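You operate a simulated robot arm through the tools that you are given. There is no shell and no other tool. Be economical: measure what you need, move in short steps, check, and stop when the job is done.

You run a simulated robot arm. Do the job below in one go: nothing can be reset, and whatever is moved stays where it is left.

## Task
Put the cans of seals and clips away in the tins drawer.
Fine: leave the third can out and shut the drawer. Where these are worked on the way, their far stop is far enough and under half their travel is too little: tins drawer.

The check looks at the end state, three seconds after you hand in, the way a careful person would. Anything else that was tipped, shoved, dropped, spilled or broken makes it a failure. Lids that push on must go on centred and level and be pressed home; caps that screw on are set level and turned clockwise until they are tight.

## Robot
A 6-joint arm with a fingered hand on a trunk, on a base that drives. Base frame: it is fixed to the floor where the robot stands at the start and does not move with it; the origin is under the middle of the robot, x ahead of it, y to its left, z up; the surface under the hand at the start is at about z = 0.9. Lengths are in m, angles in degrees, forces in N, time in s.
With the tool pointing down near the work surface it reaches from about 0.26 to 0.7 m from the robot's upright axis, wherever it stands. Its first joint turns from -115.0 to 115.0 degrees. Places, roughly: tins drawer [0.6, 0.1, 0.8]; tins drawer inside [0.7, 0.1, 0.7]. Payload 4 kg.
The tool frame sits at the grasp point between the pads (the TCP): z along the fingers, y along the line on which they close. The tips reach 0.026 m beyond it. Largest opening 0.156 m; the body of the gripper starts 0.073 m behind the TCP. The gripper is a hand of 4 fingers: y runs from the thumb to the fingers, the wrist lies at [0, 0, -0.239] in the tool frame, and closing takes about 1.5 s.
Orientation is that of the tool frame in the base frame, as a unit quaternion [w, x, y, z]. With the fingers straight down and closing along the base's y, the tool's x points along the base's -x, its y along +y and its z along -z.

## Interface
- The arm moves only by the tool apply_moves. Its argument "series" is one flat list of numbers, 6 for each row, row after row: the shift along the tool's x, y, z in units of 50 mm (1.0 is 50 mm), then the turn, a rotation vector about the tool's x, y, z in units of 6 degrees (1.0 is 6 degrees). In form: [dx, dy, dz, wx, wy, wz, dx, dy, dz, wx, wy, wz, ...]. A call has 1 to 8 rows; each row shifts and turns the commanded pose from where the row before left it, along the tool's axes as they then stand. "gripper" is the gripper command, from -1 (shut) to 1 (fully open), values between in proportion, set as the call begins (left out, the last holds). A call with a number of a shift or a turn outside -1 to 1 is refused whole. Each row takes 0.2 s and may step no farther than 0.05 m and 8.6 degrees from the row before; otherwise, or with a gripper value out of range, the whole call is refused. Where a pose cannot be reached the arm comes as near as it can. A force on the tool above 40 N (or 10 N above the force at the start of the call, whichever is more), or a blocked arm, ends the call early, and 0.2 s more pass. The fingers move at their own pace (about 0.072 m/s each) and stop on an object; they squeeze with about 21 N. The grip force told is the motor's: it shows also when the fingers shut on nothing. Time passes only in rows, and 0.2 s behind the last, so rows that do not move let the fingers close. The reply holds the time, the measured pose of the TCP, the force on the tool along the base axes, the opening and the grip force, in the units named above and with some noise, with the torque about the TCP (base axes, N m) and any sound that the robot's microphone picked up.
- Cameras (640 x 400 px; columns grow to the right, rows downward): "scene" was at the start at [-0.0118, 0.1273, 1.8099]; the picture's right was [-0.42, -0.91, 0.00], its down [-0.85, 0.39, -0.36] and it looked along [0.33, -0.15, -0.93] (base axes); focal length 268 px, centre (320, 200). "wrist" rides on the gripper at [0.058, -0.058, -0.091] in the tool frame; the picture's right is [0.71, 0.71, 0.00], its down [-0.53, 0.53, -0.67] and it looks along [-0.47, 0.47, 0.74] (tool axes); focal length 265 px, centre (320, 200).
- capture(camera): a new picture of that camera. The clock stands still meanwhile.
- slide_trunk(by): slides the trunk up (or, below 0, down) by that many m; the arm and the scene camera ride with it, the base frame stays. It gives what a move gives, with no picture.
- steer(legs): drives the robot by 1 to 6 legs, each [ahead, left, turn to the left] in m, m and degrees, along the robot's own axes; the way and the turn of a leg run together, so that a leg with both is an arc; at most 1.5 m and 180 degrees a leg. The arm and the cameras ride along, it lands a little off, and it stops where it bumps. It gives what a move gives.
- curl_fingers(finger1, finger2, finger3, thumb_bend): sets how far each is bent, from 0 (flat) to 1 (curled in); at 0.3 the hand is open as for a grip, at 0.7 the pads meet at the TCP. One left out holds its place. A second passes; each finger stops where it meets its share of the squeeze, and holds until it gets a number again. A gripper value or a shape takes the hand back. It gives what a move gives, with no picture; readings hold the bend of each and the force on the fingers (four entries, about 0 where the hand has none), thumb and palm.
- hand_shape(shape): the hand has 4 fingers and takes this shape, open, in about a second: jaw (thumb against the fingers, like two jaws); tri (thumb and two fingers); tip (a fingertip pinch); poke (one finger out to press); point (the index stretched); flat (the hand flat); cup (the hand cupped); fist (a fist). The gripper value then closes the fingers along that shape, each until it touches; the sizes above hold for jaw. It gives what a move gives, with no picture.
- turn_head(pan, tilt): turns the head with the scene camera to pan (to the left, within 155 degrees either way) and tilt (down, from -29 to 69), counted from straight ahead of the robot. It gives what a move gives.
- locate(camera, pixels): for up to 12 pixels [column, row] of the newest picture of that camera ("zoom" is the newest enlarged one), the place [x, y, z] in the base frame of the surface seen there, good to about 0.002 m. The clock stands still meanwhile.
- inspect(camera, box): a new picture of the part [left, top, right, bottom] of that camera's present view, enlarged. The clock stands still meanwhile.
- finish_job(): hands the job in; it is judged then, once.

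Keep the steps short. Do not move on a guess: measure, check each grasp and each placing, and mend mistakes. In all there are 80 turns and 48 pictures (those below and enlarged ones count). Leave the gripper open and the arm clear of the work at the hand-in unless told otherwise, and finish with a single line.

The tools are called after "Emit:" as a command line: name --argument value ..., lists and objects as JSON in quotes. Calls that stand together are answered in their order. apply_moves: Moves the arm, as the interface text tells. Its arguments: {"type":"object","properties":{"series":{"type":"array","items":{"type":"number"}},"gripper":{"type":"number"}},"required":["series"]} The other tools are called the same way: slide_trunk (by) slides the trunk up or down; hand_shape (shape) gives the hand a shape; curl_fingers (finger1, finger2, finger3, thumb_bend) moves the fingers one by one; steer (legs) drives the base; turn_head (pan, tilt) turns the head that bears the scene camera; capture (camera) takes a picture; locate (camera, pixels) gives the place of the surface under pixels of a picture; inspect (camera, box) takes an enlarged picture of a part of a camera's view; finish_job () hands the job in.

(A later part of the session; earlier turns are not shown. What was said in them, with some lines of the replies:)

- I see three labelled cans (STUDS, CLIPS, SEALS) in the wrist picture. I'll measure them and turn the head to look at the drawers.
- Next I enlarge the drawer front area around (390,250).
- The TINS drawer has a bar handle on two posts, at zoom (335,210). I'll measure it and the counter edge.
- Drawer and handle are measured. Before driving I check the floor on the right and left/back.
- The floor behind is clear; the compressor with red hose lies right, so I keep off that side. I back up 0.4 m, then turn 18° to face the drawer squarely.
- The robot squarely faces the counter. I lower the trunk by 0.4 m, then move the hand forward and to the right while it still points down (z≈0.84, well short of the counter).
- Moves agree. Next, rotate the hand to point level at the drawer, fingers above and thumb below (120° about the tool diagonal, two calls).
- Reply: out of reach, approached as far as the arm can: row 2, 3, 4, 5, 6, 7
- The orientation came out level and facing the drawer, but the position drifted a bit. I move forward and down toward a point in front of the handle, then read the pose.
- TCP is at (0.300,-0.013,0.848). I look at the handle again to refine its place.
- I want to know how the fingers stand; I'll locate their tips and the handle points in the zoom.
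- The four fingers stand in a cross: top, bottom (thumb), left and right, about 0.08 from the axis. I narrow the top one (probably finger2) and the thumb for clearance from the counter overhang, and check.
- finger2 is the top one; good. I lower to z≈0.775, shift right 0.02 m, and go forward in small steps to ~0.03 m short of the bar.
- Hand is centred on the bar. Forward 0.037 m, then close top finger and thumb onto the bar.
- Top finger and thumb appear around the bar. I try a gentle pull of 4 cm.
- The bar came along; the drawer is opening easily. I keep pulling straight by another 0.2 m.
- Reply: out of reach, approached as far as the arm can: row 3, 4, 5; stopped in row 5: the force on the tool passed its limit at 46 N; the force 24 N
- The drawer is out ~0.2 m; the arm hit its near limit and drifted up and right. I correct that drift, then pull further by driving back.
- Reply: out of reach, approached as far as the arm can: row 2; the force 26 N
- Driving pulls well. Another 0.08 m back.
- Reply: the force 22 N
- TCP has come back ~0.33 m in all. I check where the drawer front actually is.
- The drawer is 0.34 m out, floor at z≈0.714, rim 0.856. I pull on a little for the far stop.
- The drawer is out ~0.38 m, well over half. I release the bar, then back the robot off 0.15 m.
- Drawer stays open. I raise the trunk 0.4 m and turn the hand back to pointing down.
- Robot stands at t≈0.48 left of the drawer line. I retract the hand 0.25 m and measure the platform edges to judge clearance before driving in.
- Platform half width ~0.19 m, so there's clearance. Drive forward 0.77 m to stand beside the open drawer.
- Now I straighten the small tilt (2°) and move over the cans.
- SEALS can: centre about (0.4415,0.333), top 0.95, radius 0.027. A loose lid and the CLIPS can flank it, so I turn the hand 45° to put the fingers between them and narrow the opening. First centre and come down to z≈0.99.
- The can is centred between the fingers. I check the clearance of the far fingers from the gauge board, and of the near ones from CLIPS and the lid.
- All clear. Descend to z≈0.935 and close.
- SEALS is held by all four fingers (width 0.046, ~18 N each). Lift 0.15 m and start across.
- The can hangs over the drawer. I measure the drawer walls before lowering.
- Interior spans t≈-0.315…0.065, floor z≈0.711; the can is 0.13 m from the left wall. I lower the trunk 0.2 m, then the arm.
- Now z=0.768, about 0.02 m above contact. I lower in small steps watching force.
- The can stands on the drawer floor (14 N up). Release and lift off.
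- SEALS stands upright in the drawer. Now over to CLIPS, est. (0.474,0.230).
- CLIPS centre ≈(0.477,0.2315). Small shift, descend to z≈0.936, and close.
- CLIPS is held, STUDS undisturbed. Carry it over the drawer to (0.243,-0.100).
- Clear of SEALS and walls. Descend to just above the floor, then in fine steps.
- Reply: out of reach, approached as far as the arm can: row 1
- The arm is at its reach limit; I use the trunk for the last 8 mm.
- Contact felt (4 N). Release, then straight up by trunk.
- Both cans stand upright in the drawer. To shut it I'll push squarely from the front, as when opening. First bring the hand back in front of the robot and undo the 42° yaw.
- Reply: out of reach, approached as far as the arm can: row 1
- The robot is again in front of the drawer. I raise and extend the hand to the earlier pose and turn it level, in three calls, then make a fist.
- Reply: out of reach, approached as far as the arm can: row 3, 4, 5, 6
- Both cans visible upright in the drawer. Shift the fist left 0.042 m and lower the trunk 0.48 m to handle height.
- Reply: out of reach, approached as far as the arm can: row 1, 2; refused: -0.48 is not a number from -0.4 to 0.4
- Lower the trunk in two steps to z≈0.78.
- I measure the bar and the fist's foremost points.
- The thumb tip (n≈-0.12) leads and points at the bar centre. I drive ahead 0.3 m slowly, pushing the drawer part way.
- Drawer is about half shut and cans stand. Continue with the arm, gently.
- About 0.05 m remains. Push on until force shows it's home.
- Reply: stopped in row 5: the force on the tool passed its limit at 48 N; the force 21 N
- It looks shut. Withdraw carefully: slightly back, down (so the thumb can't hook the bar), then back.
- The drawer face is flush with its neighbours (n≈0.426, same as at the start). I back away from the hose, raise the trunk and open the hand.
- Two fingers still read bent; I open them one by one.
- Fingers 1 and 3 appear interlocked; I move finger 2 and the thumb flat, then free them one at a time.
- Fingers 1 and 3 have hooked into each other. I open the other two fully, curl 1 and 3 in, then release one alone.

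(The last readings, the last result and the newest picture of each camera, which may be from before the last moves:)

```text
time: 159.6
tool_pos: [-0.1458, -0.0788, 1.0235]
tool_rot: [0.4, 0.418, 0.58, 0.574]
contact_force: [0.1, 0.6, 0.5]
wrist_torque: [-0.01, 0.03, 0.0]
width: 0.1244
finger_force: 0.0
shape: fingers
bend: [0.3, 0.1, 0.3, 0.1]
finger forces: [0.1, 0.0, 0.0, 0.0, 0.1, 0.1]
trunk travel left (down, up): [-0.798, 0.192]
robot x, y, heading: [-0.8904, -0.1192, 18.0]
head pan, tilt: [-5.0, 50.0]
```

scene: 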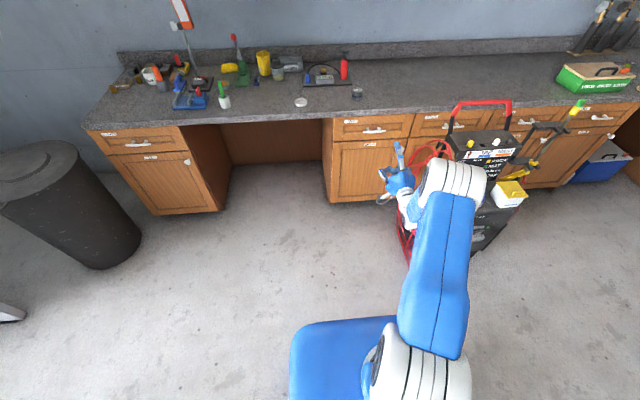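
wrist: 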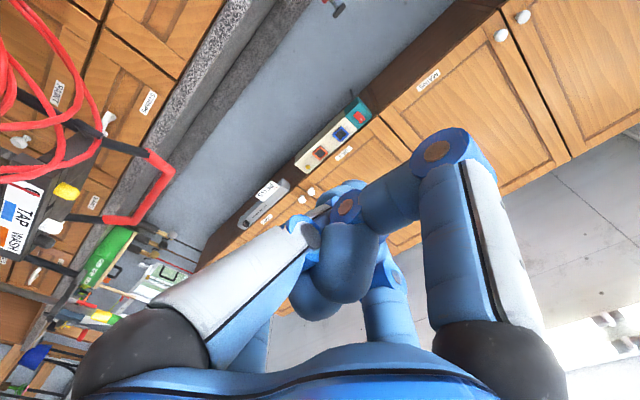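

Freed. Set the gripper fully open and take a last look at the counter and drawer.

Emit:
apply_moves --series '[0, 0, 0, 0, 0, 0, 0, 0, 0, 0, 0, 0, 0, 0, 0, 0, 0, 0, 0, 0, 0, 0, 0, 0, 0, 0, 0, 0, 0, 0]' --gripper 1

Emit:
inspect --camera "scene" --box '[220, 40, 460, 220]'

```text
time: 160.8
tool_pos: [-0.1459, -0.0785, 1.024]
tool_rot: [0.399, 0.418, 0.579, 0.575]
contact_force: [-0.1, -0.1, 0.3]
wrist_torque: [0.0, -0.02, -0.01]
width: 0.0
finger_force: 0.1
shape: flat
bend: [0.7, 0.7, 0.7, 0.75]
finger forces: [0.0, 0.1, 0.0, 0.0, 0.0, 0.0]
trunk travel left (down, up): [-0.798, 0.192]
robot x, y, heading: [-0.8899, -0.1212, 18.1]
head pan, tilt: [-5.0, 50.0]
```

```text
2.22 times, centred on (340, 130) of scene
```

zoom: 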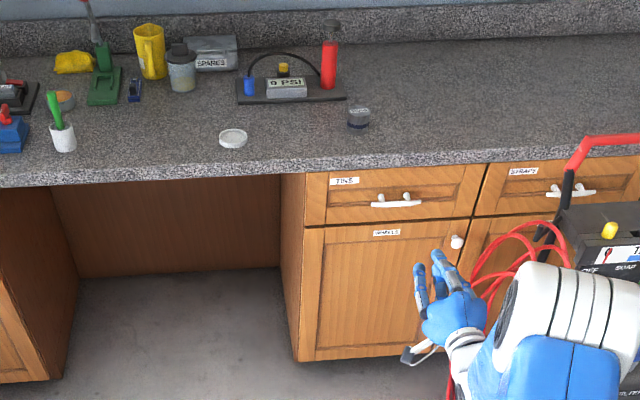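

The scene is right: drawer shut, STUDS and the lid in place. The hand went back to "flat", so I set jaw and open it.

Emit:
hand_shape --shape "jaw"

Emit:
apply_moves --series '[0, 0, 0, 0, 0, 0, 0, 0, 0, 0, 0, 0, 0, 0, 0, 0, 0, 0, 0, 0, 0, 0, 0, 0, 0, 0, 0, 0, 0, 0]' --gripper 1

```text
time: 161.7
tool_pos: [-0.1455, -0.0785, 1.0256]
tool_rot: [0.4, 0.419, 0.579, 0.574]
contact_force: [-0.3, -0.3, -0.3]
wrist_torque: [0.01, -0.01, 0.02]
width: 0.1561
finger_force: 0.1
shape: jaw
bend: [0.3, 0.3, 0.3, 0.3]
finger forces: [0.0, 0.0, 0.0, 0.0, 0.0, 0.0]
trunk travel left (down, up): [-0.798, 0.192]
robot x, y, heading: [-0.8918, -0.1239, 17.8]
head pan, tilt: [-5.0, 50.0]
```

```text
time: 162.9
tool_pos: [-0.1461, -0.078, 1.0244]
tool_rot: [0.4, 0.418, 0.58, 0.574]
contact_force: [-0.7, -0.5, -0.2]
wrist_torque: [0.01, 0.0, 0.02]
width: 0.1561
finger_force: 0.1
shape: jaw
bend: [0.3, 0.3, 0.3, 0.3]
finger forces: [0.0, 0.1, 0.0, 0.1, 0.1, 0.1]
trunk travel left (down, up): [-0.798, 0.192]
robot x, y, heading: [-0.892, -0.1194, 17.8]
head pan, tilt: [-5.0, 50.0]
```

The hand is open (0.156) and clear of everything. Handing in.

Emit:
finish_job

```text
The job is handed in.
```

The SEALS and CLIPS cans are in the tins drawer and it is shut; both stood upright when last seen, partway through closing, and the STUDS can is still on the counter.
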